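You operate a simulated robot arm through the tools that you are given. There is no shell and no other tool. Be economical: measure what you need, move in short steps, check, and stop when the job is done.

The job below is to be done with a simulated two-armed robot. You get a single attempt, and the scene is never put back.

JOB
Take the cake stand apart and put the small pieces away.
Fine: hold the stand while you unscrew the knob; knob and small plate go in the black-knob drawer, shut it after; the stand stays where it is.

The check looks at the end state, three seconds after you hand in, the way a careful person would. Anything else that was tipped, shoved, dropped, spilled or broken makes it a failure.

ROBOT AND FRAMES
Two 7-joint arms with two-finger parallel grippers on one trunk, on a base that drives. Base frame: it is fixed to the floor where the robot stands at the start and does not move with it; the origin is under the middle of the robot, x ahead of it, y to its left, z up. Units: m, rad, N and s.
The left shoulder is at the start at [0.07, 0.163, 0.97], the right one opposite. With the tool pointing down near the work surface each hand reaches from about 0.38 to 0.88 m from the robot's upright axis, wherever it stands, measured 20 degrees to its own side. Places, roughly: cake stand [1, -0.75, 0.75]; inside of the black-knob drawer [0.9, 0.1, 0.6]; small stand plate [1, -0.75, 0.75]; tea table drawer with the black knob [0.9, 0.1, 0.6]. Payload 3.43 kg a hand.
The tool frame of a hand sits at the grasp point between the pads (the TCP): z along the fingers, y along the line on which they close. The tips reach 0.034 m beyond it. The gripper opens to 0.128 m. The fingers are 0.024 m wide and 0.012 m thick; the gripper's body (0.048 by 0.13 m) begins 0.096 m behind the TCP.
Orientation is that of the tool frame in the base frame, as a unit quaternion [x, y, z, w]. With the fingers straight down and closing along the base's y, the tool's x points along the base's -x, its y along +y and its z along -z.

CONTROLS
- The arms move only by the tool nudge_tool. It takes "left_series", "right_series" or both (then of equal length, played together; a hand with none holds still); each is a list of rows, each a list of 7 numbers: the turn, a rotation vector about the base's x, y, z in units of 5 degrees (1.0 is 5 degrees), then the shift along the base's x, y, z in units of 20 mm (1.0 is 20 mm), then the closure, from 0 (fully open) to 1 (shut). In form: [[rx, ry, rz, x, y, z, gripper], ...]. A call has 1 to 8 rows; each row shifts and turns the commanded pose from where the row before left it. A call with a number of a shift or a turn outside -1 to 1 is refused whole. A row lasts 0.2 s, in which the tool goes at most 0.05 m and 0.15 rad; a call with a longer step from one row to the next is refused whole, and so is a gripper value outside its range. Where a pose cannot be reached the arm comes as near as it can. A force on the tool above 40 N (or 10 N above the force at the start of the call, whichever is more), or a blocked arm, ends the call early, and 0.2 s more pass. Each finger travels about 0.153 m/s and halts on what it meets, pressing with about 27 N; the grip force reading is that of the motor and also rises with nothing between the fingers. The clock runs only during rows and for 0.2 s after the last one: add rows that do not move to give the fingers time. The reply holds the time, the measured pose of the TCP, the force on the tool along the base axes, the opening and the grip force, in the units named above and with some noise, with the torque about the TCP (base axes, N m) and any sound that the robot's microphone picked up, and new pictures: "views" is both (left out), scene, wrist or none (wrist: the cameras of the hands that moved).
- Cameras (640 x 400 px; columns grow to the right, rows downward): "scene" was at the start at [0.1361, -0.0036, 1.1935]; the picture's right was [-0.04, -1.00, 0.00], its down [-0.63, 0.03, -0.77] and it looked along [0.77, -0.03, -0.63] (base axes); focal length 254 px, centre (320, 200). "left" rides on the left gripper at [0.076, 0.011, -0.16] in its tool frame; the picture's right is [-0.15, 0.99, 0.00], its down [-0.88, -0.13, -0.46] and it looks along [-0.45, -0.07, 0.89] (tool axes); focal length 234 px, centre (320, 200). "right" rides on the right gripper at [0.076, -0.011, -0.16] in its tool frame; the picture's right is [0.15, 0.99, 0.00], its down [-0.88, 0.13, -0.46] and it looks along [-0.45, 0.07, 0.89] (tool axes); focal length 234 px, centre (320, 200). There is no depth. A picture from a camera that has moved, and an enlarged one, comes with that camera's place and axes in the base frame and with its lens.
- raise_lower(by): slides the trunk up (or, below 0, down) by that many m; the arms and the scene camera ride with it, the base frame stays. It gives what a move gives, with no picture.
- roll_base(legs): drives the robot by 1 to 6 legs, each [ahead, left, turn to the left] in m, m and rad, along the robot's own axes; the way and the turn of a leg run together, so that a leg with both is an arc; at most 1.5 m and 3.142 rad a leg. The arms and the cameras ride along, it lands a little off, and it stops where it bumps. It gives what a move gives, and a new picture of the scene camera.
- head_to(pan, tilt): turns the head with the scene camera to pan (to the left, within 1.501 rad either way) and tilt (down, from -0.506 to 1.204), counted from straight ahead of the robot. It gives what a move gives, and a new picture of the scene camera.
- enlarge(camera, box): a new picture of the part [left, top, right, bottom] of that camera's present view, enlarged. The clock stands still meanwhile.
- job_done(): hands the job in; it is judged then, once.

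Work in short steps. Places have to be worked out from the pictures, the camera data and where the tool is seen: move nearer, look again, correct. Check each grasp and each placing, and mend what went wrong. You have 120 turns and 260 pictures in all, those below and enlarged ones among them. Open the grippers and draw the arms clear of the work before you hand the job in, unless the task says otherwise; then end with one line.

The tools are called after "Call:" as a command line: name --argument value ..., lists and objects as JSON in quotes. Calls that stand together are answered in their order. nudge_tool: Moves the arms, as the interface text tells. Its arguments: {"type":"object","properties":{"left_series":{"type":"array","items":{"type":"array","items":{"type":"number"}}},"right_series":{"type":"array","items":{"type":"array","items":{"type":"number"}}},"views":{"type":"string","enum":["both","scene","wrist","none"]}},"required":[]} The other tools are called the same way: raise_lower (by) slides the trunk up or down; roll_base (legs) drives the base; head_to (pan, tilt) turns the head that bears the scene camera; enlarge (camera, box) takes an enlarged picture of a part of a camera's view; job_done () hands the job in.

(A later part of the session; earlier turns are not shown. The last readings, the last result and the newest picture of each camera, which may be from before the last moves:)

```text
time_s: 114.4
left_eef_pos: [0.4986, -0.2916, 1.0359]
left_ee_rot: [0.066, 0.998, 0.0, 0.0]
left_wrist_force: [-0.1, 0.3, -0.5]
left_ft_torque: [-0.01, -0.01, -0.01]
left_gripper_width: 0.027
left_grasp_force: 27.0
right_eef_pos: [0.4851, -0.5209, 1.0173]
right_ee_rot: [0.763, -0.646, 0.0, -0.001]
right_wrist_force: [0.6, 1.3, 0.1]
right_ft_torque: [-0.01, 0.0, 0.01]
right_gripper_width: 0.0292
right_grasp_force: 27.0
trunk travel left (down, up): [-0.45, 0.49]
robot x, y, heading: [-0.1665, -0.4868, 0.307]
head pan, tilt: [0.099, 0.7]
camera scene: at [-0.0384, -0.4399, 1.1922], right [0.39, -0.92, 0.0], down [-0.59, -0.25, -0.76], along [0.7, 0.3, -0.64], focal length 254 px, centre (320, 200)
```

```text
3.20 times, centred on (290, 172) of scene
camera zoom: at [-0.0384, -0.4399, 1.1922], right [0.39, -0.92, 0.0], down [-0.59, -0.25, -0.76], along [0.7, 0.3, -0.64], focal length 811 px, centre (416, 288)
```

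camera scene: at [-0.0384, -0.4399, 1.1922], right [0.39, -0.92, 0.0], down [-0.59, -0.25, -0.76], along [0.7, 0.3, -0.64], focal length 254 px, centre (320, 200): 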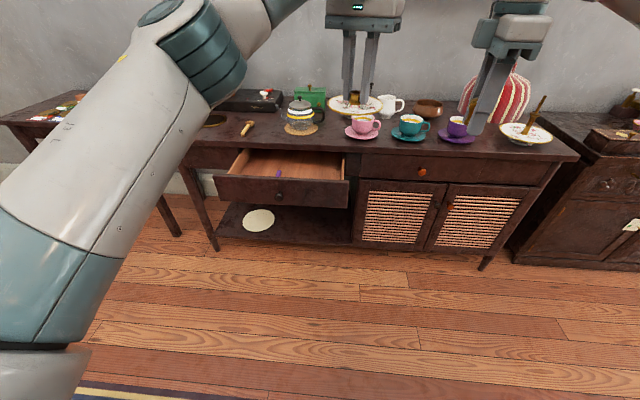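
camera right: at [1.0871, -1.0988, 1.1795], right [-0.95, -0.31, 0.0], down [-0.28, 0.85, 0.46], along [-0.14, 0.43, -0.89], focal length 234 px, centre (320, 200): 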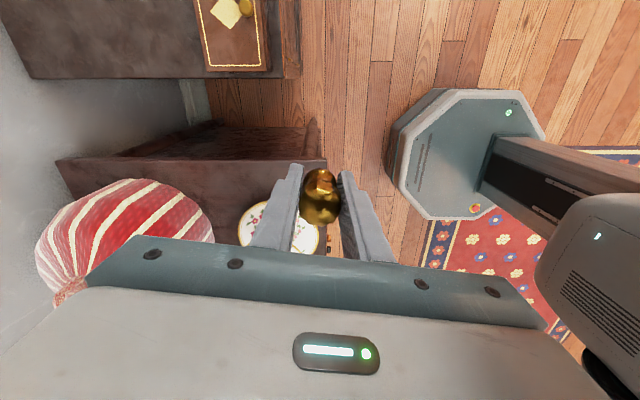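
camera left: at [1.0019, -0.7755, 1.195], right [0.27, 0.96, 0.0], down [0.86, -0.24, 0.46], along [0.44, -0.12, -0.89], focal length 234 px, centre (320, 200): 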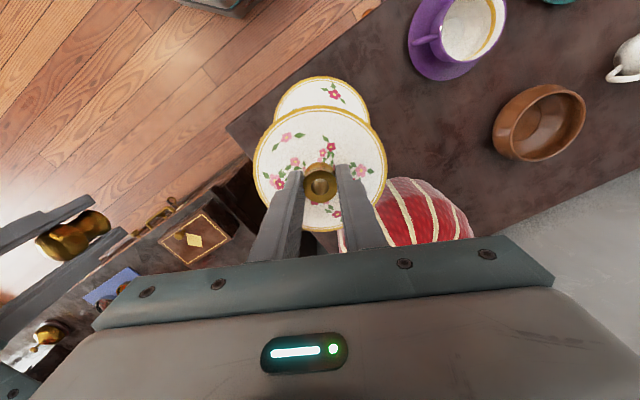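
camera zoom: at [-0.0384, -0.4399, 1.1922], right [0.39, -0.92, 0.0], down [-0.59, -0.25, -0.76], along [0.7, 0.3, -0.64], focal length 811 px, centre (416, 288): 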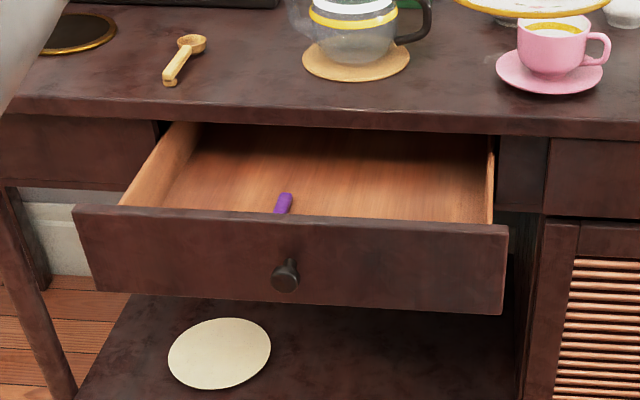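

The drawer inside spans t≈-0.42…0, clear depth about 0.16 m; the pen is left of centre. I'll put the plate in the right half, so I drive 0.2 ahead and 0.12 left to bring the left hand over it.

Call:
roll_base --legs '[[0.2, 0.12, 0]]'

Call:
enlarge --camera "left" --box '[0, 0, 640, 400]'

Call:
head_to --pan 0.0 --tilt 0.85

```text
time_s: 116.1
left_eef_pos: [0.6509, -0.1154, 1.0331]
left_ee_rot: [0.065, 0.998, 0.0, 0.0]
left_wrist_force: [-0.3, -0.3, -1.1]
left_ft_torque: [-0.02, 0.03, 0.01]
left_gripper_width: 0.0271
left_grasp_force: 27.2
right_eef_pos: [0.6378, -0.3455, 1.0175]
right_ee_rot: [0.764, -0.646, 0.0, -0.001]
right_wrist_force: [0.0, 0.6, -0.6]
right_ft_torque: [0.0, -0.01, 0.03]
right_gripper_width: 0.0294
right_grasp_force: 26.6
trunk travel left (down, up): [-0.45, 0.49]
robot x, y, heading: [-0.0144, -0.3139, 0.304]
head pan, tilt: [0.099, 0.7]
camera scene: at [0.1144, -0.2639, 1.1921], right [0.4, -0.92, 0.0], down [-0.59, -0.25, -0.76], along [0.7, 0.3, -0.64], focal length 254 px, centre (320, 200)
```

scene: 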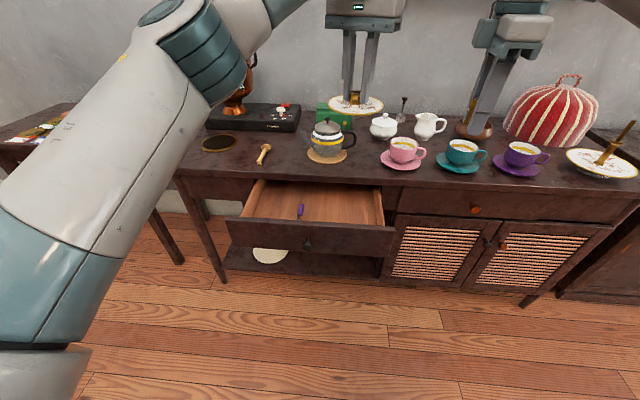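

```text
1.00 times, centred on (320, 200) of left (not enlarged: the box is as wide or as high as the picture)
camera zoom: at [0.5775, -0.0939, 1.194], right [0.27, 0.96, 0.0], down [0.86, -0.24, 0.46], along [0.44, -0.12, -0.89], focal length 234 px, centre (320, 200)
```

zoom: 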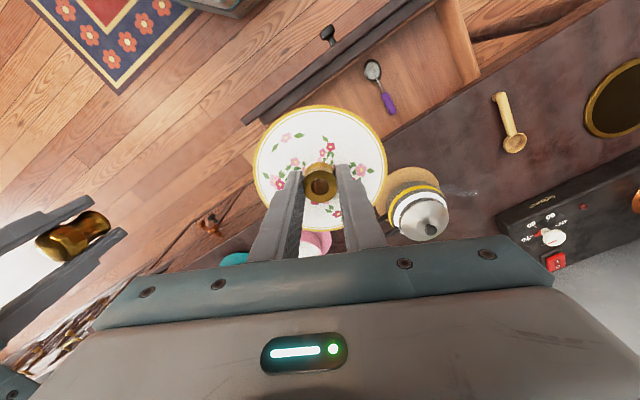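

```text
time_s: 116.8
left_eef_pos: [0.6507, -0.1159, 1.0347]
left_ee_rot: [0.066, 0.998, 0.001, 0.0]
left_wrist_force: [-0.1, -0.2, -0.3]
left_ft_torque: [-0.02, -0.02, 0.01]
left_gripper_width: 0.0272
left_grasp_force: 27.0
right_eef_pos: [0.6386, -0.3461, 1.017]
right_ee_rot: [0.764, -0.646, 0.0, -0.001]
right_wrist_force: [0.7, -0.1, -0.1]
right_ft_torque: [0.03, 0.0, -0.02]
right_gripper_width: 0.0293
right_grasp_force: 27.4
trunk travel left (down, up): [-0.45, 0.49]
robot x, y, heading: [-0.0119, -0.3103, 0.308]
head pan, tilt: [0.0, 0.85]
camera scene: at [0.1103, -0.2744, 1.1799], right [0.3, -0.95, 0.0], down [-0.72, -0.23, -0.66], along [0.63, 0.2, -0.75], focal length 254 px, centre (320, 200)
```

scene: 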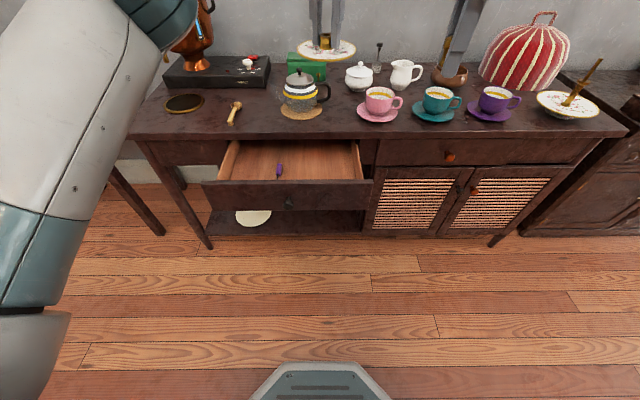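

The purple thing is a strainer spoon at t≈-0.17; the right half is free for the plate. I shift 8 mm inward and lower the plate to just above table level, then look.

Call:
nudge_tool --left_series '[[0, 0, 0, 0.19, 0.06, -0.9, 1], [0, 0, 0, 0.19, 0.06, -0.9, 1], [0, 0, 0, 0, 0, -0.9, 1], [0, 0, 0, 0, 0, -0.9, 1], [0, 0, 0, 0, 0, -0.9, 1], [0, 0, 0, 0, 0, -0.9, 1], [0, 0, 0, 0, 0, -0.9, 1], [0, 0, 0, 0, 0, -0.9, 1]]' --views "both"

Call:
enlarge --camera "scene" --box '[190, 60, 410, 220]'

```text
time_s: 118.6
left_eef_pos: [0.6596, -0.1128, 0.8891]
left_ee_rot: [0.065, 0.998, 0.0, 0.0]
left_wrist_force: [-0.2, 0.2, -1.6]
left_ft_torque: [-0.03, 0.03, 0.02]
left_gripper_width: 0.0269
left_grasp_force: 27.0
right_eef_pos: [0.638, -0.3464, 1.0183]
right_ee_rot: [0.764, -0.645, -0.001, -0.002]
right_wrist_force: [0.2, -0.5, -0.5]
right_ft_torque: [-0.03, 0.0, 0.02]
right_gripper_width: 0.0291
right_grasp_force: 26.8
trunk travel left (down, up): [-0.45, 0.49]
robot x, y, heading: [-0.0155, -0.3154, 0.307]
head pan, tilt: [0.0, 0.85]
camera scene: at [0.1108, -0.2741, 1.1799], right [0.3, -0.95, 0.0], down [-0.72, -0.23, -0.66], along [0.63, 0.2, -0.75], focal length 254 px, centre (320, 200)
camera left: at [0.5849, -0.0911, 1.0494], right [0.27, 0.96, 0.0], down [0.86, -0.24, 0.46], along [0.44, -0.12, -0.89], focal length 234 px, centre (320, 200)
```

scene: 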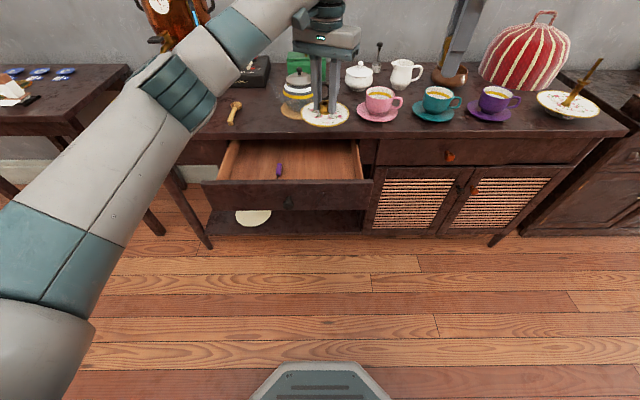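
left: 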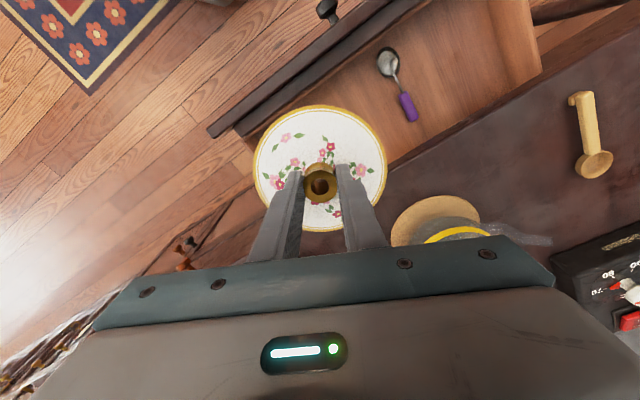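

```text
2.50 times, centred on (300, 140) of scene
camera zoom: at [0.1108, -0.2741, 1.1799], right [0.3, -0.95, 0.0], down [-0.72, -0.23, -0.66], along [0.63, 0.2, -0.75], focal length 634 px, centre (370, 350)
```

zoom: 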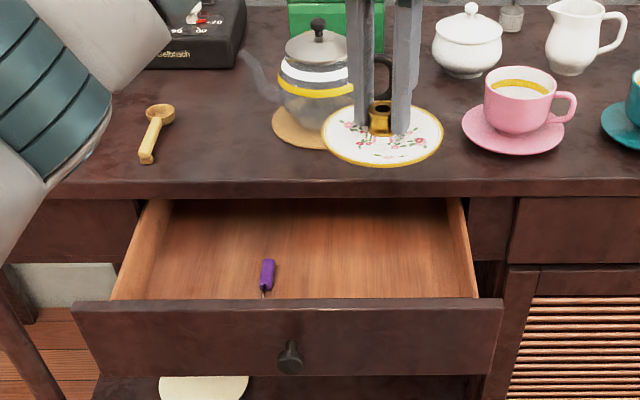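

Clear gap is about 0.14 m for the 0.124 m plate, so I go down to just above panel height and check both edges closely.

Call:
nudge_tool --left_series '[[0, 0, 0, 0, 0, -0.9, 1], [0, 0, 0, 0, 0, -0.9, 1], [0, 0, 0, 0, 0, -0.9, 1], [0, 0, 0, 0, 0, -0.9, 1]]' --views "wrist"

Call:
enlarge --camera "scene" --box '[220, 80, 400, 220]'

Call:
enlarge --camera "left" --box '[200, 50, 480, 240]'

```text
time_s: 119.6
left_eef_pos: [0.6579, -0.113, 0.8177]
left_ee_rot: [0.066, 0.998, 0.001, 0.0]
left_wrist_force: [-1.0, 1.0, -1.3]
left_ft_torque: [-0.01, -0.02, 0.0]
left_gripper_width: 0.0272
left_grasp_force: 26.8
right_eef_pos: [0.637, -0.3465, 1.0173]
right_ee_rot: [0.764, -0.645, 0.0, -0.001]
right_wrist_force: [0.4, 0.1, -0.3]
right_ft_torque: [0.01, 0.02, -0.02]
right_gripper_width: 0.0293
right_grasp_force: 27.1
trunk travel left (down, up): [-0.45, 0.49]
robot x, y, heading: [-0.0103, -0.3138, 0.306]
head pan, tilt: [0.0, 0.85]
camera left: at [0.5852, -0.0918, 0.9773], right [0.27, 0.96, 0.0], down [0.86, -0.24, 0.46], along [0.44, -0.12, -0.89], focal length 234 px, centre (320, 200)
```

left: 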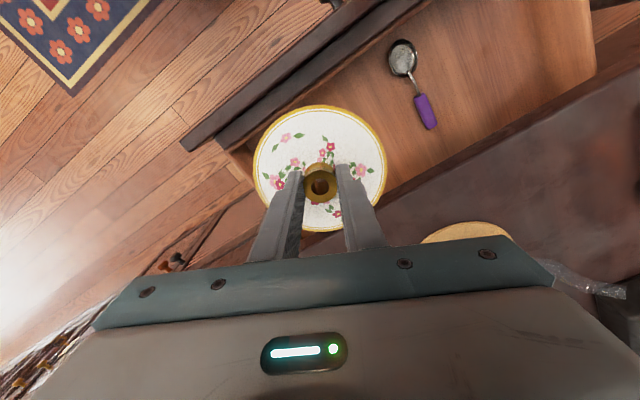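

```text
2.86 times, centred on (310, 150) of scene
camera zoom: at [0.1107, -0.2743, 1.1799], right [0.3, -0.95, 0.0], down [-0.72, -0.23, -0.66], along [0.63, 0.2, -0.75], focal length 724 px, centre (349, 343)
```

zoom: 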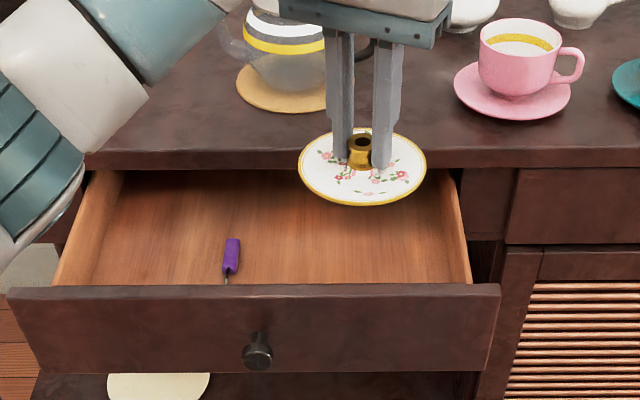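

```text
2.11 times, centred on (340, 145) of left
camera zoom: at [0.5852, -0.0918, 0.9773], right [0.27, 0.96, 0.0], down [0.86, -0.24, 0.46], along [0.44, -0.12, -0.89], focal length 493 px, centre (278, 316)
```

zoom: 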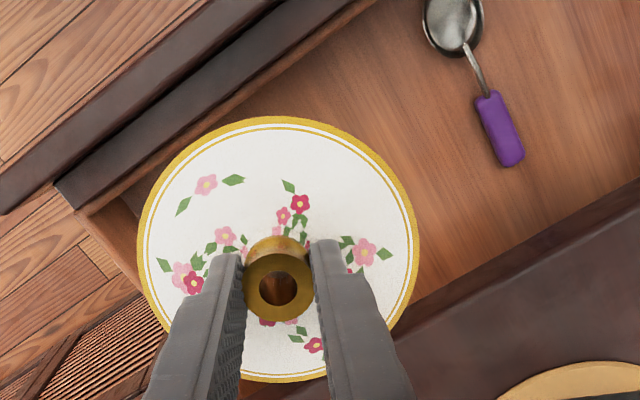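

Margins front and back are only a few mm, and the right inner wall is close too. I shift 25 mm left and tilt the plate 30° (robot-side edge lower) so it slips in easily.

Call:
nudge_tool --left_series '[[0.308, -0.951, 0, -0.22, 0.15, 0, 1], [0.308, -0.951, 0, -0.22, 0.15, 0, 1], [0.308, -0.951, 0, -0.22, 0.15, 0, 1], [0.308, -0.951, 0, -0.22, 0.15, 0, 1], [0.308, -0.951, 0, -0.22, 0.15, 0, 1], [0.308, -0.951, 0, -0.22, 0.15, 0, 1]]' --views "wrist"

Call:
enlarge --camera "scene" --box '[220, 80, 400, 220]'

```text
time_s: 121.0
left_eef_pos: [0.6309, -0.096, 0.8189]
left_ee_rot: [0.062, 0.964, 0.096, 0.241]
left_wrist_force: [-0.5, -0.9, -0.9]
left_ft_torque: [0.01, 0.02, 0.04]
left_gripper_width: 0.027
left_grasp_force: 27.2
right_eef_pos: [0.6368, -0.3455, 1.0174]
right_ee_rot: [0.764, -0.646, 0.0, -0.001]
right_wrist_force: [-0.3, -0.1, -0.5]
right_ft_torque: [-0.01, 0.01, -0.02]
right_gripper_width: 0.0292
right_grasp_force: 26.9
trunk travel left (down, up): [-0.45, 0.49]
robot x, y, heading: [-0.0096, -0.3137, 0.308]
head pan, tilt: [0.0, 0.85]
camera left: at [0.4898, -0.0958, 0.9249], right [0.2, 0.94, 0.28], down [0.54, -0.34, 0.76], along [0.81, 0.0, -0.58], focal length 234 px, centre (320, 200)
```

left: 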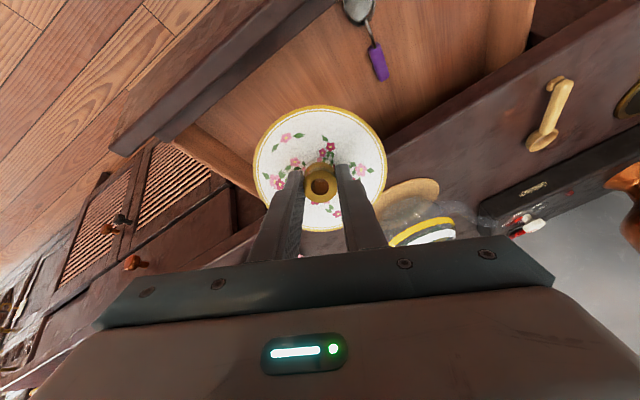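

```text
2.86 times, centred on (310, 150) of scene
camera zoom: at [0.1102, -0.2742, 1.1799], right [0.3, -0.95, 0.0], down [-0.72, -0.23, -0.66], along [0.63, 0.2, -0.75], focal length 724 px, centre (349, 343)
```

zoom: 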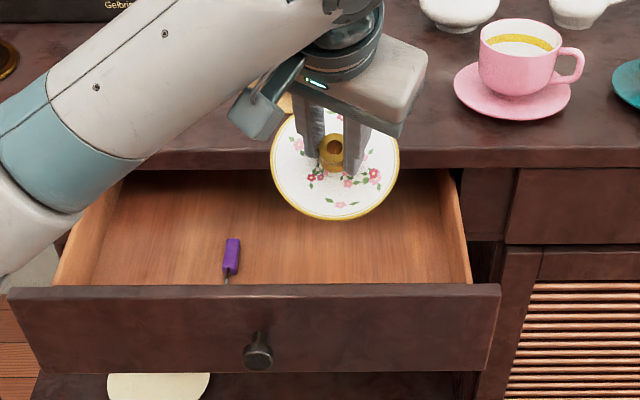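

Plate centre is now at n≈0.592, t≈-0.285, with ~1 cm margins. I lower 6 cm and check.

Call:
nudge_tool --left_series '[[0, 0, 0, 0, 0, -0.75, 1], [0, 0, 0, 0, 0, -0.75, 1], [0, 0, 0, 0, 0, -0.75, 1], [0, 0, 0, 0, 0, -0.75, 1]]' --views "wrist"

Call:
enlarge --camera "scene" --box '[220, 80, 400, 220]'

```text
time_s: 122.0
left_eef_pos: [0.6329, -0.0955, 0.7588]
left_ee_rot: [0.063, 0.964, 0.097, 0.242]
left_wrist_force: [0.2, -0.4, -1.7]
left_ft_torque: [-0.03, 0.04, 0.0]
left_gripper_width: 0.0272
left_grasp_force: 27.1
right_eef_pos: [0.6383, -0.3459, 1.0185]
right_ee_rot: [0.764, -0.646, 0.0, -0.001]
right_wrist_force: [-0.2, -1.1, 0.1]
right_ft_torque: [0.0, -0.02, -0.05]
right_gripper_width: 0.0291
right_grasp_force: 27.3
trunk travel left (down, up): [-0.45, 0.49]
robot x, y, heading: [-0.0121, -0.31, 0.311]
head pan, tilt: [0.0, 0.85]
camera left: at [0.4908, -0.0959, 0.8648], right [0.2, 0.94, 0.28], down [0.54, -0.34, 0.76], along [0.81, 0.0, -0.58], focal length 234 px, centre (320, 200)
```

left: 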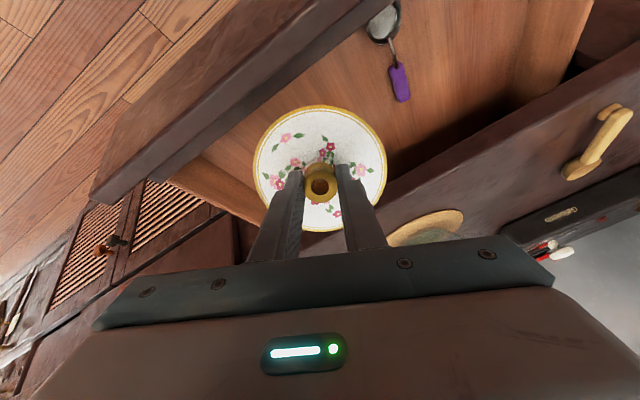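

```text
2.86 times, centred on (310, 150) of scene
camera zoom: at [0.1105, -0.2743, 1.1799], right [0.3, -0.95, 0.0], down [-0.72, -0.23, -0.66], along [0.63, 0.2, -0.75], focal length 724 px, centre (349, 343)
```

zoom: 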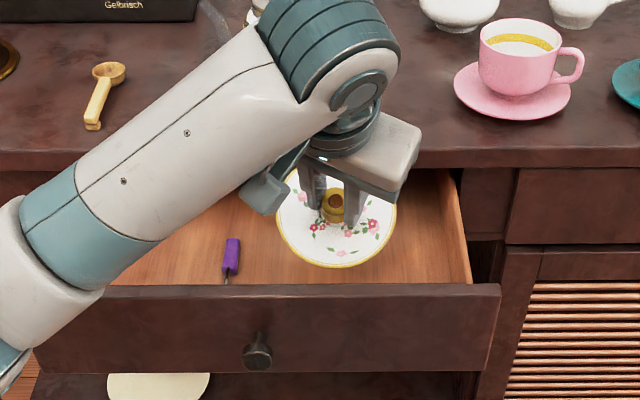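

The front edge has passed behind the panel. I lower further in small steps watching force.

Call:
nudge_tool --left_series '[[0, 0, 0, 0, 0, -0.5, 1], [0, 0, 0, 0, 0, -0.5, 1], [0, 0, 0, 0, 0, -0.5, 1]]' --views "wrist"

Call:
enlarge --camera "scene" --box '[220, 80, 400, 220]'

```text
time_s: 122.8
left_eef_pos: [0.6315, -0.0958, 0.7269]
left_ee_rot: [0.063, 0.964, 0.095, 0.241]
left_wrist_force: [-0.8, 1.2, -1.9]
left_ft_torque: [0.03, 0.04, -0.01]
left_gripper_width: 0.0273
left_grasp_force: 26.3
right_eef_pos: [0.6371, -0.3471, 1.0177]
right_ee_rot: [0.764, -0.645, 0.0, -0.002]
right_wrist_force: [-0.6, -0.2, -0.4]
right_ft_torque: [0.02, -0.01, 0.01]
right_gripper_width: 0.0293
right_grasp_force: 26.7
trunk travel left (down, up): [-0.45, 0.49]
robot x, y, heading: [-0.0141, -0.3147, 0.308]
head pan, tilt: [0.0, 0.85]
camera left: at [0.4908, -0.0956, 0.8344], right [0.2, 0.94, 0.28], down [0.54, -0.34, 0.76], along [0.81, 0.0, -0.58], focal length 234 px, centre (320, 200)
```

left: 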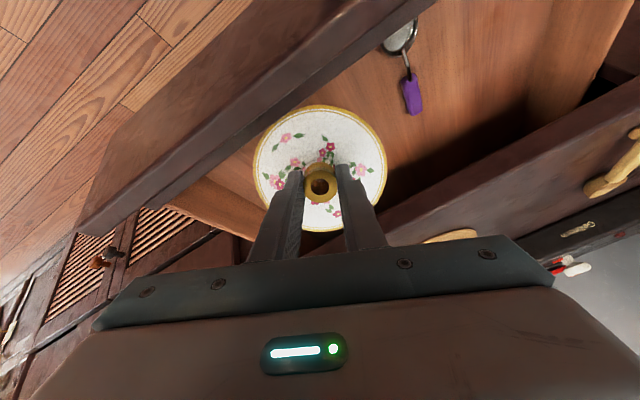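

```text
2.86 times, centred on (310, 150) of scene
camera zoom: at [0.1105, -0.2743, 1.1799], right [0.3, -0.95, 0.0], down [-0.72, -0.23, -0.66], along [0.63, 0.2, -0.75], focal length 724 px, centre (349, 343)
```

zoom: 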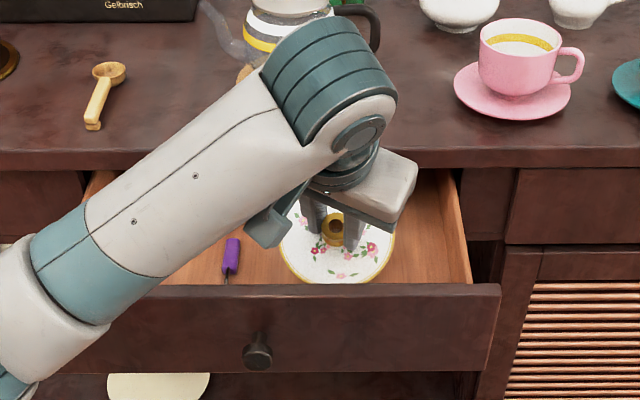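

No contact yet. I now lower on while levelling the plate and moving it forward 3 cm so its rear goes under the table top.

Call:
nudge_tool --left_series '[[0, 0, 0, 0, 0, -0.5, 1], [-0.308, 0.951, 0, 0.245, 0.08, -0.25, 1], [-0.308, 0.951, 0, 0.245, 0.08, -0.25, 1], [-0.308, 0.951, 0, 0.245, 0.08, -0.25, 1], [-0.308, 0.951, 0, 0.245, 0.08, -0.2, 1], [-0.308, 0.951, 0, 0.245, 0.08, -0.2, 1], [-0.308, 0.951, 0, 0.245, 0.08, -0.1, 1]]' --views "wrist"

Call:
enlarge --camera "scene" --box '[220, 80, 400, 220]'

```text
time_s: 124.4
left_eef_pos: [0.6608, -0.086, 0.6929]
left_ee_rot: [0.066, 0.998, -0.001, -0.001]
left_wrist_force: [0.0, -0.3, -0.7]
left_ft_torque: [-0.02, 0.0, 0.02]
left_gripper_width: 0.0272
left_grasp_force: 27.3
right_eef_pos: [0.6377, -0.3467, 1.0177]
right_ee_rot: [0.764, -0.646, 0.001, -0.002]
right_wrist_force: [0.0, 0.7, -1.2]
right_ft_torque: [0.01, -0.02, 0.0]
right_gripper_width: 0.0294
right_grasp_force: 27.0
trunk travel left (down, up): [-0.45, 0.49]
robot x, y, heading: [-0.0099, -0.3134, 0.305]
head pan, tilt: [0.0, 0.85]
camera left: at [0.5878, -0.0646, 0.8527], right [0.27, 0.96, 0.0], down [0.86, -0.24, 0.45], along [0.44, -0.12, -0.89], focal length 234 px, centre (320, 200)
```

left: 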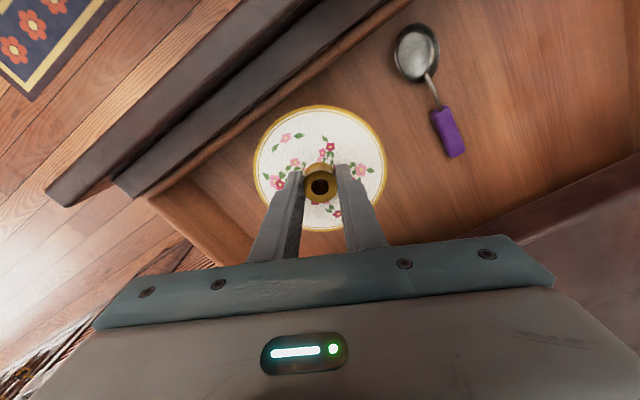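

```text
2.86 times, centred on (310, 150) of scene
camera zoom: at [0.1106, -0.2745, 1.1798], right [0.3, -0.95, 0.0], down [-0.72, -0.23, -0.66], along [0.63, 0.2, -0.75], focal length 724 px, centre (349, 343)
```

zoom: 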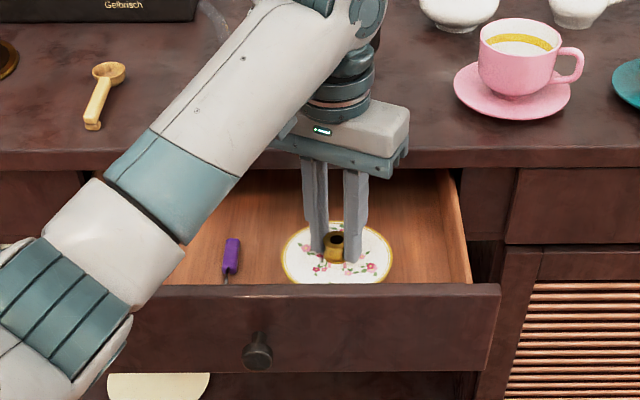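

The plate is level inside with room all round. I lower slowly to touch the floor.

Call:
nudge_tool --left_series '[[0, 0, 0, 0, 0, -0.2, 1], [0, 0, 0, 0, 0, -0.2, 1], [0, 0, 0, 0, 0, -0.2, 1], [0, 0, 0, 0, 0, -0.1, 1]]' --views "none"

```text
time_s: 125.4
left_eef_pos: [0.6612, -0.0862, 0.6783]
left_ee_rot: [0.066, 0.998, 0.001, 0.001]
left_wrist_force: [0.2, -0.1, -1.2]
left_ft_torque: [-0.02, -0.02, 0.0]
left_gripper_width: 0.0271
left_grasp_force: 27.3
right_eef_pos: [0.6378, -0.3459, 1.0182]
right_ee_rot: [0.764, -0.646, 0.0, -0.002]
right_wrist_force: [-0.2, -0.5, 0.1]
right_ft_torque: [-0.01, -0.01, 0.01]
right_gripper_width: 0.0293
right_grasp_force: 27.3
trunk travel left (down, up): [-0.45, 0.49]
robot x, y, heading: [-0.0165, -0.3085, 0.31]
head pan, tilt: [0.0, 0.85]
```

Call:
nudge_tool --left_series '[[0, 0, 0, 0, 0, -0.15, 1], [0, 0, 0, 0, 0, -0.15, 1], [0, 0, 0, 0, 0, -0.1, 1]]' --views "none"

Call:
enlarge --camera "left" --box '[200, 50, 480, 240]'

```text
time_s: 126.2
left_eef_pos: [0.6611, -0.0865, 0.6713]
left_ee_rot: [0.065, 0.998, 0.001, 0.0]
left_wrist_force: [-0.1, -0.8, -1.7]
left_ft_torque: [-0.01, 0.03, -0.02]
left_gripper_width: 0.0268
left_grasp_force: 27.4
right_eef_pos: [0.6374, -0.3457, 1.0174]
right_ee_rot: [0.764, -0.646, -0.001, -0.001]
right_wrist_force: [0.2, -0.5, -0.2]
right_ft_torque: [0.02, 0.02, 0.0]
right_gripper_width: 0.029
right_grasp_force: 26.9
trunk travel left (down, up): [-0.45, 0.49]
robot x, y, heading: [-0.0181, -0.3136, 0.309]
head pan, tilt: [0.0, 0.85]
```

```text
2.11 times, centred on (340, 145) of left
camera zoom: at [0.5875, -0.0644, 0.8312], right [0.27, 0.96, 0.0], down [0.86, -0.24, 0.46], along [0.44, -0.12, -0.89], focal length 493 px, centre (278, 316)
```

zoom: 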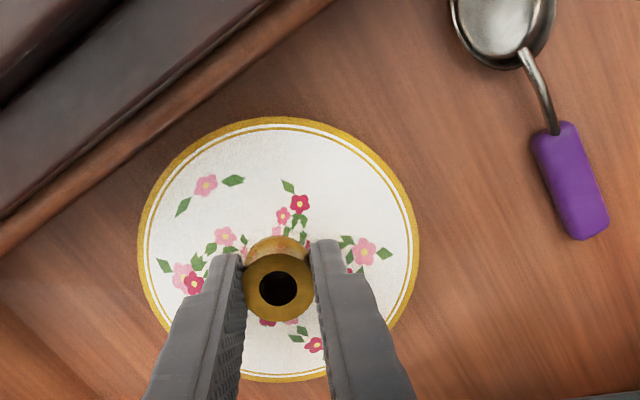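

Nearly down; I keep lowering in 2 mm steps.

Call:
nudge_tool --left_series '[[0, 0, 0, 0, 0, -0.1, 1], [0, 0, 0, 0, 0, -0.1, 1], [0, 0, 0, 0, 0, -0.1, 1]]' --views "none"

```text
time_s: 127.0
left_eef_pos: [0.6617, -0.0873, 0.6648]
left_ee_rot: [0.065, 0.998, 0.0, 0.0]
left_wrist_force: [0.7, -0.3, -1.5]
left_ft_torque: [-0.01, 0.02, -0.03]
left_gripper_width: 0.0272
left_grasp_force: 26.8
right_eef_pos: [0.6382, -0.3467, 1.018]
right_ee_rot: [0.764, -0.645, 0.0, -0.002]
right_wrist_force: [-1.3, 0.3, -1.1]
right_ft_torque: [-0.01, 0.0, 0.02]
right_gripper_width: 0.0296
right_grasp_force: 27.1
trunk travel left (down, up): [-0.45, 0.49]
robot x, y, heading: [-0.0104, -0.3117, 0.309]
head pan, tilt: [0.0, 0.85]
```

Call:
nudge_tool --left_series '[[0, 0, 0, 0, 0, -0.1, 1], [0, 0, 0, 0, 0, -0.1, 1], [0, 0, 0, 0, 0, -0.1, 1], [0, 0, 0, 0, 0, -0.1, 1]]' --views "none"

Call:
enlarge --camera "left" --box '[200, 50, 480, 240]'

```text
time_s: 128.0
left_eef_pos: [0.6599, -0.0862, 0.6613]
left_ee_rot: [0.065, 0.998, 0.001, 0.002]
left_wrist_force: [0.2, 3.7, 22.5]
left_ft_torque: [-0.03, -0.08, -0.05]
left_gripper_width: 0.0275
left_grasp_force: 27.0
right_eef_pos: [0.6365, -0.3473, 1.0192]
right_ee_rot: [0.763, -0.646, 0.001, -0.001]
right_wrist_force: [0.4, 0.7, -0.4]
right_ft_torque: [-0.01, 0.0, -0.01]
right_gripper_width: 0.0292
right_grasp_force: 26.7
trunk travel left (down, up): [-0.45, 0.49]
robot x, y, heading: [-0.0095, -0.3131, 0.309]
head pan, tilt: [0.0, 0.85]
```

```text
2.11 times, centred on (340, 145) of left
camera zoom: at [0.5863, -0.0649, 0.8202], right [0.27, 0.96, 0.0], down [0.85, -0.25, 0.46], along [0.44, -0.12, -0.89], focal length 493 px, centre (278, 316)
```

zoom: 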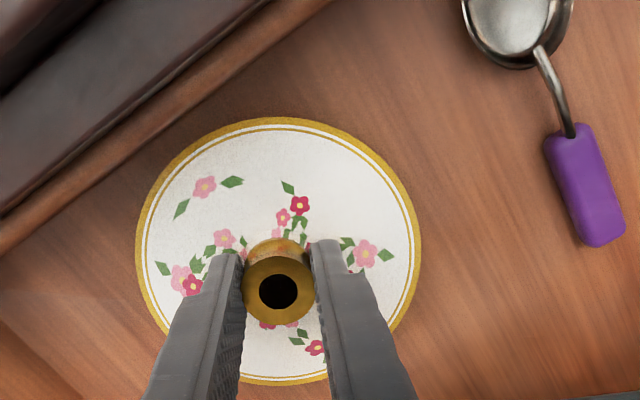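

The plate rests on the drawer floor (22 N). I relieve 2.5 mm, open gently and rise straight up.

Call:
nudge_tool --left_series '[[0, 0, 0, 0, 0, 0.12, 1], [0, 0, 0, 0, 0, 0, 0.8], [0, 0, 0, 0, 0, 0, 0.7], [0, 0, 0, 0, 0, 0.3, 0.65], [0, 0, 0, 0, 0, 0.9, 0.65], [0, 0, 0, 0, 0, 0.9, 0.65], [0, 0, 0, 0, 0, 0.9, 0.65], [0, 0, 0, 0, 0, 0.9, 0.65]]' --views "wrist"

```text
time_s: 129.8
left_eef_pos: [0.6603, -0.0861, 0.7378]
left_ee_rot: [0.066, 0.998, 0.001, 0.001]
left_wrist_force: [-0.1, 0.4, -0.1]
left_ft_torque: [0.03, 0.02, 0.01]
left_gripper_width: 0.0451
left_grasp_force: 0.1
right_eef_pos: [0.6373, -0.3468, 1.0176]
right_ee_rot: [0.764, -0.646, 0.0, -0.001]
right_wrist_force: [-0.6, 1.1, -0.8]
right_ft_torque: [0.01, -0.01, -0.02]
right_gripper_width: 0.0293
right_grasp_force: 26.8
trunk travel left (down, up): [-0.45, 0.49]
robot x, y, heading: [-0.0128, -0.3137, 0.306]
head pan, tilt: [0.0, 0.85]
camera left: at [0.5872, -0.0642, 0.898], right [0.27, 0.96, 0.0], down [0.86, -0.24, 0.46], along [0.44, -0.12, -0.89], focal length 234 px, centre (320, 200)
```

left: 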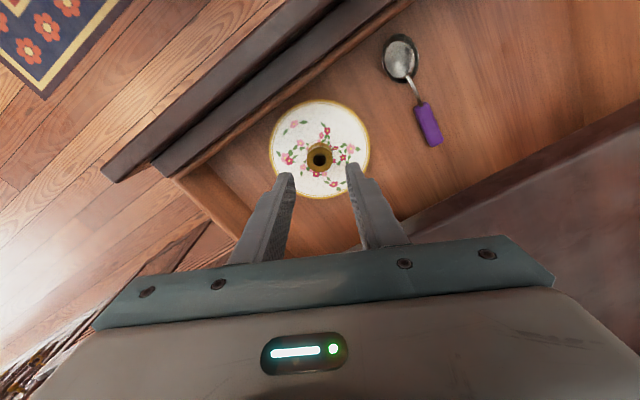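

The plate lies flat in the drawer. I raise the left hand clear and bring the right hand (knob) back to its natural yaw.

Call:
nudge_tool --left_series '[[0, 0, 0, 0, 0, 1, 0.65], [0, 0, 0, 0, 0, 1, 0.65], [0, 0, 0, 0, 0, 1, 0.65], [0, 0, 0, 0, 0, 1, 0.65], [0, 0, 0, 0, 0, 1, 0.65], [0, 0, 0, 0, 0, 1, 0.65], [0, 0, 0, 0, 0, 1, 0.65], [0, 0, 0, 0, 0, 1, 0.65]]' --right_series '[[0, 0, -1, 0, 0, 0, 1], [0, 0, -1, 0, 0, 0, 1], [0, 0, -1, 0, 0, 0, 1], [0, 0, -1, 0, 0, 0, 1], [0, 0, -1, 0, 0, 0, 1], [0, 0, -1, 0, 0, 0, 1], [0, 0, -1, 0, 0, 0, 1], [0, 0, -1, 0, 0, 0, 1]]' --views "none"

Call:
nudge_tool --left_series '[[0, 0, 0, -0.9, 0.3, 0, 0.65], [0, 0, 0, -0.9, 0.3, 0, 0.65], [0, 0, 0, -0.9, 0.3, 0, 0.65], [0, 0, 0, -0.9, 0.3, 0, 0.65], [0, 0, 0, -0.9, 0.3, 0, 0.65], [0, 0, 0, -0.9, 0.3, 0, 0.65], [0, 0, 0, -0.9, 0.3, 0, 0.65], [0, 0, 0, -0.9, 0.3, 0, 0.65]]' --right_series '[[0, 0, -1, 0, 0, 0, 1], [0, 0, -1, 0, 0, 0, 1], [0, 0, -1, 0, 0, 0, 1], [0, 0, -1, 0, 0, 0, 1], [0, 0, -1, 0, 0, 0, 1], [0, 0, -1, 0, 0, 0, 1], [0, 0, -1, 0, 0, 0, 1], [0, 0, -1, 0, 0, 0, 1]]' --views "both"

```text
time_s: 131.6
left_eef_pos: [0.6608, -0.0868, 0.8973]
left_ee_rot: [0.066, 0.998, 0.0, 0.001]
left_wrist_force: [0.0, -0.4, 0.1]
left_ft_torque: [0.02, 0.0, 0.0]
left_gripper_width: 0.0447
left_grasp_force: 0.0
right_eef_pos: [0.6376, -0.3476, 1.0177]
right_ee_rot: [-0.496, 0.868, 0.0, 0.001]
right_wrist_force: [0.8, 0.3, -0.1]
right_ft_torque: [-0.01, -0.02, -0.01]
right_gripper_width: 0.0295
right_grasp_force: 27.2
trunk travel left (down, up): [-0.45, 0.49]
robot x, y, heading: [-0.0145, -0.3134, 0.308]
head pan, tilt: [0.0, 0.85]
```

```text
time_s: 133.4
left_eef_pos: [0.5158, -0.0377, 0.8974]
left_ee_rot: [0.066, 0.998, 0.001, 0.001]
left_wrist_force: [-0.4, -0.7, 0.1]
left_ft_torque: [-0.05, 0.01, 0.01]
left_gripper_width: 0.0448
left_grasp_force: 0.1
right_eef_pos: [0.6366, -0.3452, 1.0185]
right_ee_rot: [-0.169, 0.986, -0.001, 0.001]
right_wrist_force: [-0.5, -0.2, 0.0]
right_ft_torque: [0.01, 0.01, -0.01]
right_gripper_width: 0.0293
right_grasp_force: 26.7
trunk travel left (down, up): [-0.45, 0.49]
robot x, y, heading: [-0.0142, -0.3125, 0.31]
head pan, tilt: [0.0, 0.85]
camera scene: at [0.1098, -0.274, 1.18], right [0.3, -0.95, 0.0], down [-0.72, -0.23, -0.66], along [0.63, 0.2, -0.75], focal length 254 px, centre (320, 200)
camera right: at [0.5695, -0.3798, 1.18], right [-0.47, 0.88, 0.0], down [0.79, 0.42, 0.46], along [0.4, 0.21, -0.89], focal length 234 px, centre (320, 200)
camera left: at [0.4422, -0.0163, 1.0575], right [0.27, 0.96, 0.0], down [0.86, -0.24, 0.46], along [0.44, -0.12, -0.89], focal length 234 px, centre (320, 200)
```

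scene: 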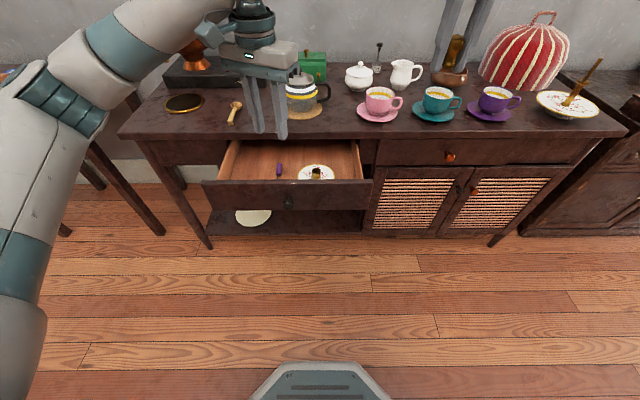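
right: 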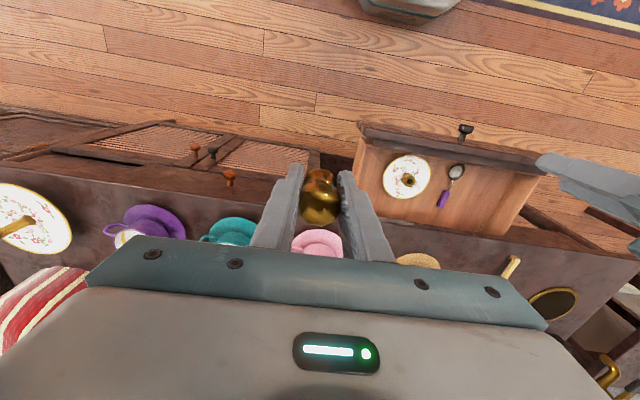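
left: 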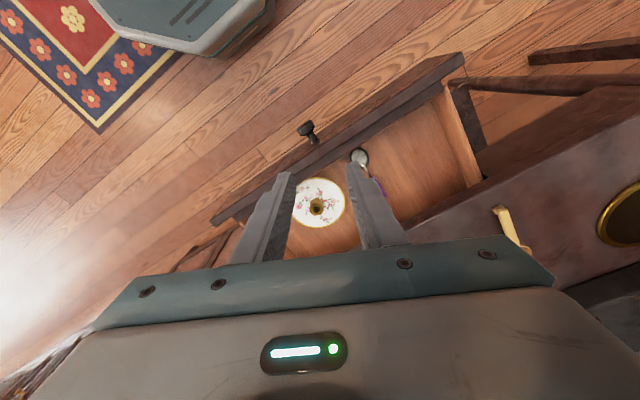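

I drive 0.25 m left, then move the left hand aside and the right hand above the free left part of the drawer.

Call:
roll_base --legs '[[0, 0.25, 0]]'

Call:
nudge_tool --left_series '[[0, 0, 0, -0.28, 0.88, 0, 0.65], [0, 0, 0, -0.28, 0.88, 0, 0.65], [0, 0, 0, -0.28, 0.88, 0, 0.65], [0, 0, 0, -0.28, 0.88, 0, 0.65], [0, 0, 0, -0.28, 0.88, 0, 0.65], [0, 0, 0, -0.28, 0.88, 0, 0.65], [0, 0, 0, -0.28, 0.88, 0, 0.65], [0, 0, 0, -0.28, 0.88, 0, 0.65]]' --right_series '[[0.308, -0.951, 0, 0, 0.7, 0, 1], [0.308, -0.951, 0, 0, 0.7, 0, 1], [0.308, -0.951, 0, 0, 0.7, 0, 1], [0.308, -0.951, 0, 0, 0.7, 0, 1], [0.308, -0.951, 0, 0, 0.7, 0, 1], [0.308, -0.951, 0, 0, 0.7, 0, 1], [0.308, -0.951, 0, 0, 0.7, 0, 1], [0, 0, 0, 0, 0.7, 0, 1]]' --views "both"

```text
time_s: 135.2
left_eef_pos: [0.4411, 0.1988, 0.8978]
left_ee_rot: [0.066, 0.998, 0.0, 0.001]
left_wrist_force: [-0.8, 0.5, 1.1]
left_ft_torque: [0.01, -0.01, -0.02]
left_gripper_width: 0.0449
left_grasp_force: 0.1
right_eef_pos: [0.5625, -0.1087, 1.0187]
right_ee_rot: [-0.168, 0.986, -0.001, 0.001]
right_wrist_force: [-0.2, 0.5, 0.0]
right_ft_torque: [-0.01, -0.03, 0.01]
right_gripper_width: 0.0291
right_grasp_force: 27.2
trunk travel left (down, up): [-0.45, 0.49]
robot x, y, heading: [-0.0836, -0.0727, 0.302]
head pan, tilt: [0.0, 0.85]
camera scene: at [0.0351, -0.036, 1.1799], right [0.3, -0.95, 0.0], down [-0.72, -0.23, -0.66], along [0.63, 0.2, -0.75], focal length 254 px, centre (320, 200)
```

scene: 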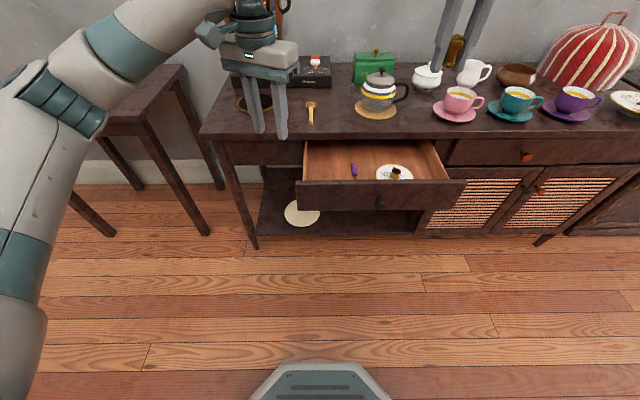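

```text
time_s: 137.0
left_eef_pos: [0.3986, 0.3402, 0.8962]
left_ee_rot: [0.066, 0.998, 0.0, 0.0]
left_wrist_force: [0.0, 0.0, -0.7]
left_ft_torque: [-0.05, -0.03, -0.05]
left_gripper_width: 0.0447
left_grasp_force: 0.1
right_eef_pos: [0.5615, 0.0036, 1.018]
right_ee_rot: [-0.161, 0.94, 0.043, 0.298]
right_wrist_force: [-0.4, -0.2, -0.2]
right_ft_torque: [-0.02, 0.03, 0.02]
right_gripper_width: 0.0291
right_grasp_force: 27.2
trunk travel left (down, up): [-0.45, 0.49]
robot x, y, heading: [-0.0899, -0.0744, 0.301]
head pan, tilt: [0.0, 0.85]
camera scene: at [0.0352, -0.0355, 1.1799], right [0.3, -0.95, 0.0], down [-0.72, -0.23, -0.66], along [0.63, 0.2, -0.75], focal length 254 px, centre (320, 200)
camera right: at [0.4207, -0.054, 1.1076], right [-0.44, 0.89, -0.1], down [0.39, 0.29, 0.88], along [0.81, 0.34, -0.47], focal length 234 px, centre (320, 200)
camera left: at [0.3239, 0.3618, 1.0567], right [0.28, 0.96, 0.0], down [0.85, -0.25, 0.46], along [0.44, -0.13, -0.89], focal length 234 px, centre (320, 200)
```

scene: 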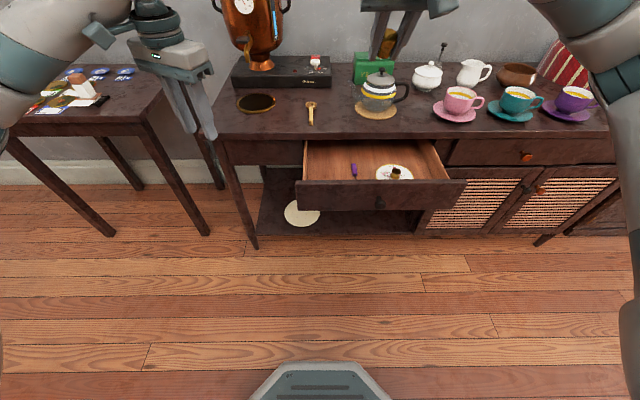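
right: 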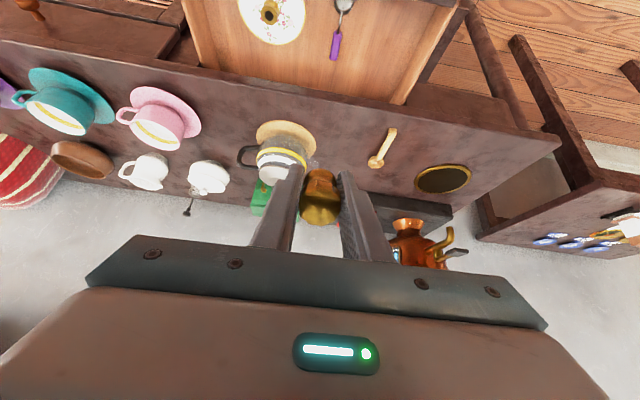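
left: 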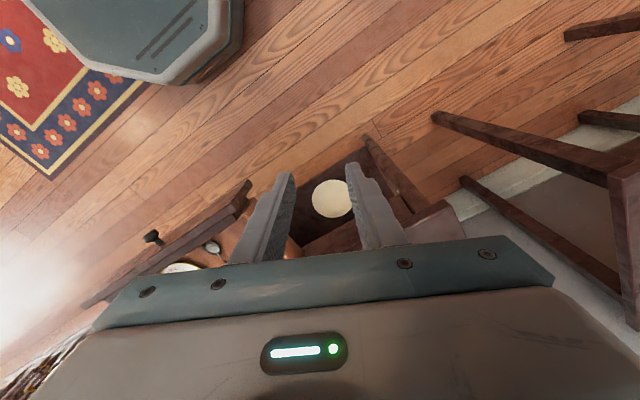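

Right hand is pitched 35°; that would make the body touch the drawer front later, so I take it back to 20° and move over the target (n≈0.605, t≈-0.09).

Call:
nudge_tool --right_series '[[-0.308, 0.951, 0, 0.35, 0.81, 0, 1], [-0.308, 0.951, 0, 0.35, 0.81, 0, 1], [-0.308, 0.951, 0, 0.35, 0.81, 0, 1], [0, 0, 0, 0.35, 0.81, -0.9, 1], [0, 0, 0, 0.35, 0.81, -0.9, 1], [0, 0, 0, 0.33, 0.8, -0.9, 1], [0, 0, 0, 0, 0, -0.9, 1], [0, 0, 0, 0, 0, -0.9, 1]]' --views "none"

Call:
nudge_tool --right_series '[[0, 0, 0, 0, 0, -0.9, 1], [0, 0, 0, 0, 0, -0.9, 1], [0, 0, 0, 0, 0, -0.9, 1], [0, 0, 0, 0, 0, -0.9, 1], [0, 0, 0, 0, 0, -0.9, 1]]' --views "both"

Call:
enlarge --camera "scene" --box '[270, 80, 470, 230]'

```text
time_s: 138.8
left_eef_pos: [0.3967, 0.3396, 0.8965]
left_ee_rot: [0.066, 0.998, 0.001, 0.0]
left_wrist_force: [0.3, 0.1, 0.5]
left_ft_torque: [-0.01, 0.02, -0.02]
left_gripper_width: 0.0447
left_grasp_force: 0.0
right_eef_pos: [0.604, 0.0992, 0.9275]
right_ee_rot: [-0.165, 0.971, 0.023, 0.172]
right_wrist_force: [-0.7, -0.2, -1.0]
right_ft_torque: [0.02, 0.01, -0.03]
right_gripper_width: 0.0294
right_grasp_force: 26.8
trunk travel left (down, up): [-0.45, 0.49]
robot x, y, heading: [-0.0848, -0.0788, 0.302]
head pan, tilt: [0.0, 0.85]
```

```text
time_s: 140.0
left_eef_pos: [0.3981, 0.3386, 0.8953]
left_ee_rot: [0.066, 0.998, 0.001, 0.0]
left_wrist_force: [0.4, 0.6, -1.1]
left_ft_torque: [0.0, 0.05, -0.04]
left_gripper_width: 0.0448
left_grasp_force: 0.1
right_eef_pos: [0.6028, 0.0978, 0.8377]
right_ee_rot: [-0.165, 0.971, 0.025, 0.173]
right_wrist_force: [-0.2, -0.4, -0.8]
right_ft_torque: [0.02, 0.0, -0.01]
right_gripper_width: 0.0294
right_grasp_force: 27.1
trunk travel left (down, up): [-0.45, 0.49]
robot x, y, heading: [-0.0867, -0.0748, 0.306]
head pan, tilt: [0.0, 0.85]
camera scene: at [0.0357, -0.0366, 1.1799], right [0.3, -0.95, 0.0], down [-0.72, -0.23, -0.66], along [0.63, 0.2, -0.75], focal length 254 px, centre (320, 200)
camera right: at [0.4882, 0.0501, 0.9646], right [-0.46, 0.89, -0.06], down [0.59, 0.35, 0.73], along [0.67, 0.3, -0.68], focal length 234 px, centre (320, 200)
```

scene: 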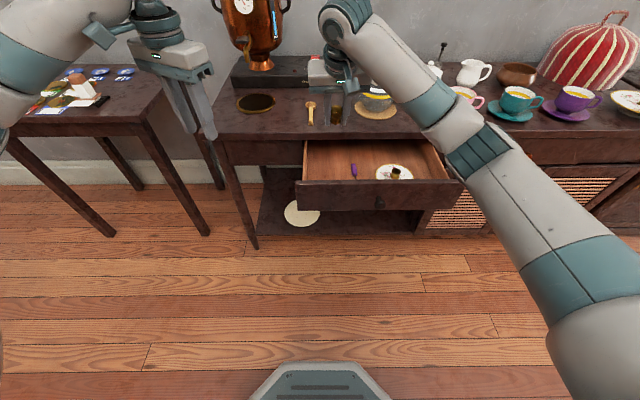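
right: 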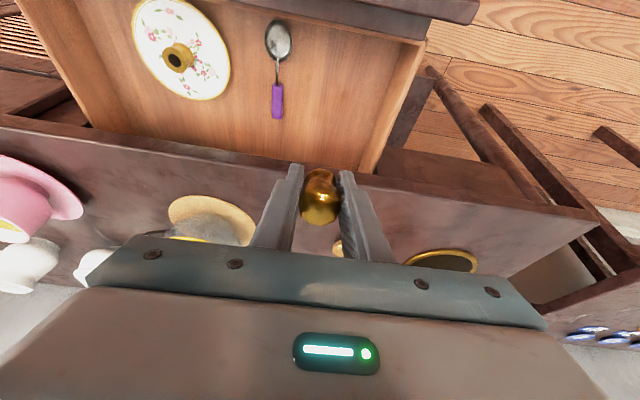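

```text
2.67 times, centred on (370, 155) of scene
camera zoom: at [0.0357, -0.0366, 1.1799], right [0.3, -0.95, 0.0], down [-0.72, -0.23, -0.66], along [0.63, 0.2, -0.75], focal length 676 px, centre (187, 320)
```

zoom: 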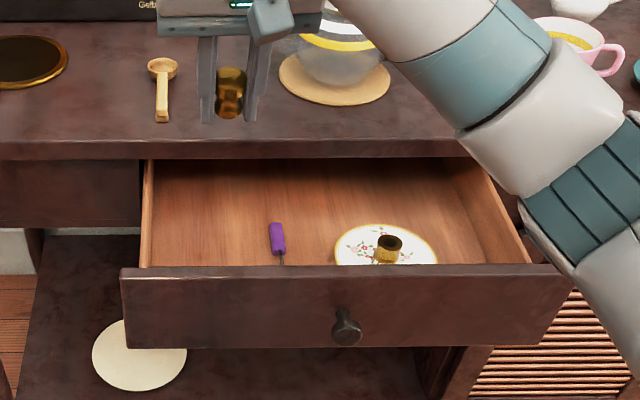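

Alignment is good: 5 cm from the left wall and clear of the table edge. I descend to z≈0.70.

Call:
nudge_tool --right_series '[[0, 0, 0, 0, 0, -1, 1], [0, 0, 0, 0, 0, -1, 1], [0, 0, 0, 0, 0, -1, 1], [0, 0, 0, 0, 0, -1, 1], [0, 0, 0, 0, 0, -1, 1], [0, 0, 0, 0, 0, -1, 1], [0, 0, 0, 0, 0, -0.8, 1]]' --views "wrist"

Call:
enlarge --camera "scene" --box '[270, 80, 470, 230]'

```text
time_s: 141.6
left_eef_pos: [0.3984, 0.339, 0.8968]
left_ee_rot: [0.066, 0.998, 0.001, 0.0]
left_wrist_force: [-0.6, 0.0, -0.8]
left_ft_torque: [0.02, 0.0, -0.04]
left_gripper_width: 0.045
left_grasp_force: 0.0
right_eef_pos: [0.6038, 0.0991, 0.7018]
right_ee_rot: [-0.167, 0.971, 0.024, 0.172]
right_wrist_force: [-0.6, 0.5, -1.0]
right_ft_torque: [0.02, 0.03, 0.0]
right_gripper_width: 0.0296
right_grasp_force: 27.3
trunk travel left (down, up): [-0.45, 0.49]
robot x, y, heading: [-0.0865, -0.0768, 0.305]
head pan, tilt: [0.0, 0.85]
camera right: at [0.489, 0.0499, 0.8283], right [-0.46, 0.89, -0.06], down [0.59, 0.35, 0.73], along [0.67, 0.3, -0.68], focal length 234 px, centre (320, 200)
```

right: 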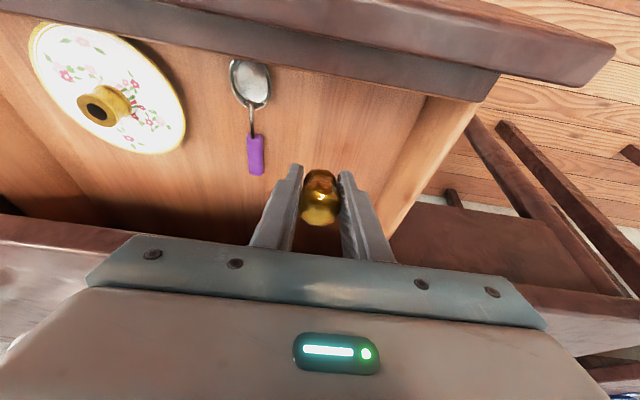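

```text
2.67 times, centred on (370, 155) of scene
camera zoom: at [0.0355, -0.0366, 1.1799], right [0.3, -0.95, 0.0], down [-0.72, -0.23, -0.66], along [0.63, 0.2, -0.75], focal length 676 px, centre (187, 320)
```

zoom: 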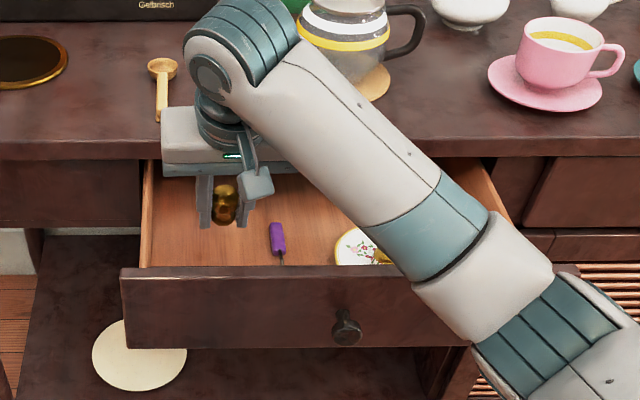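

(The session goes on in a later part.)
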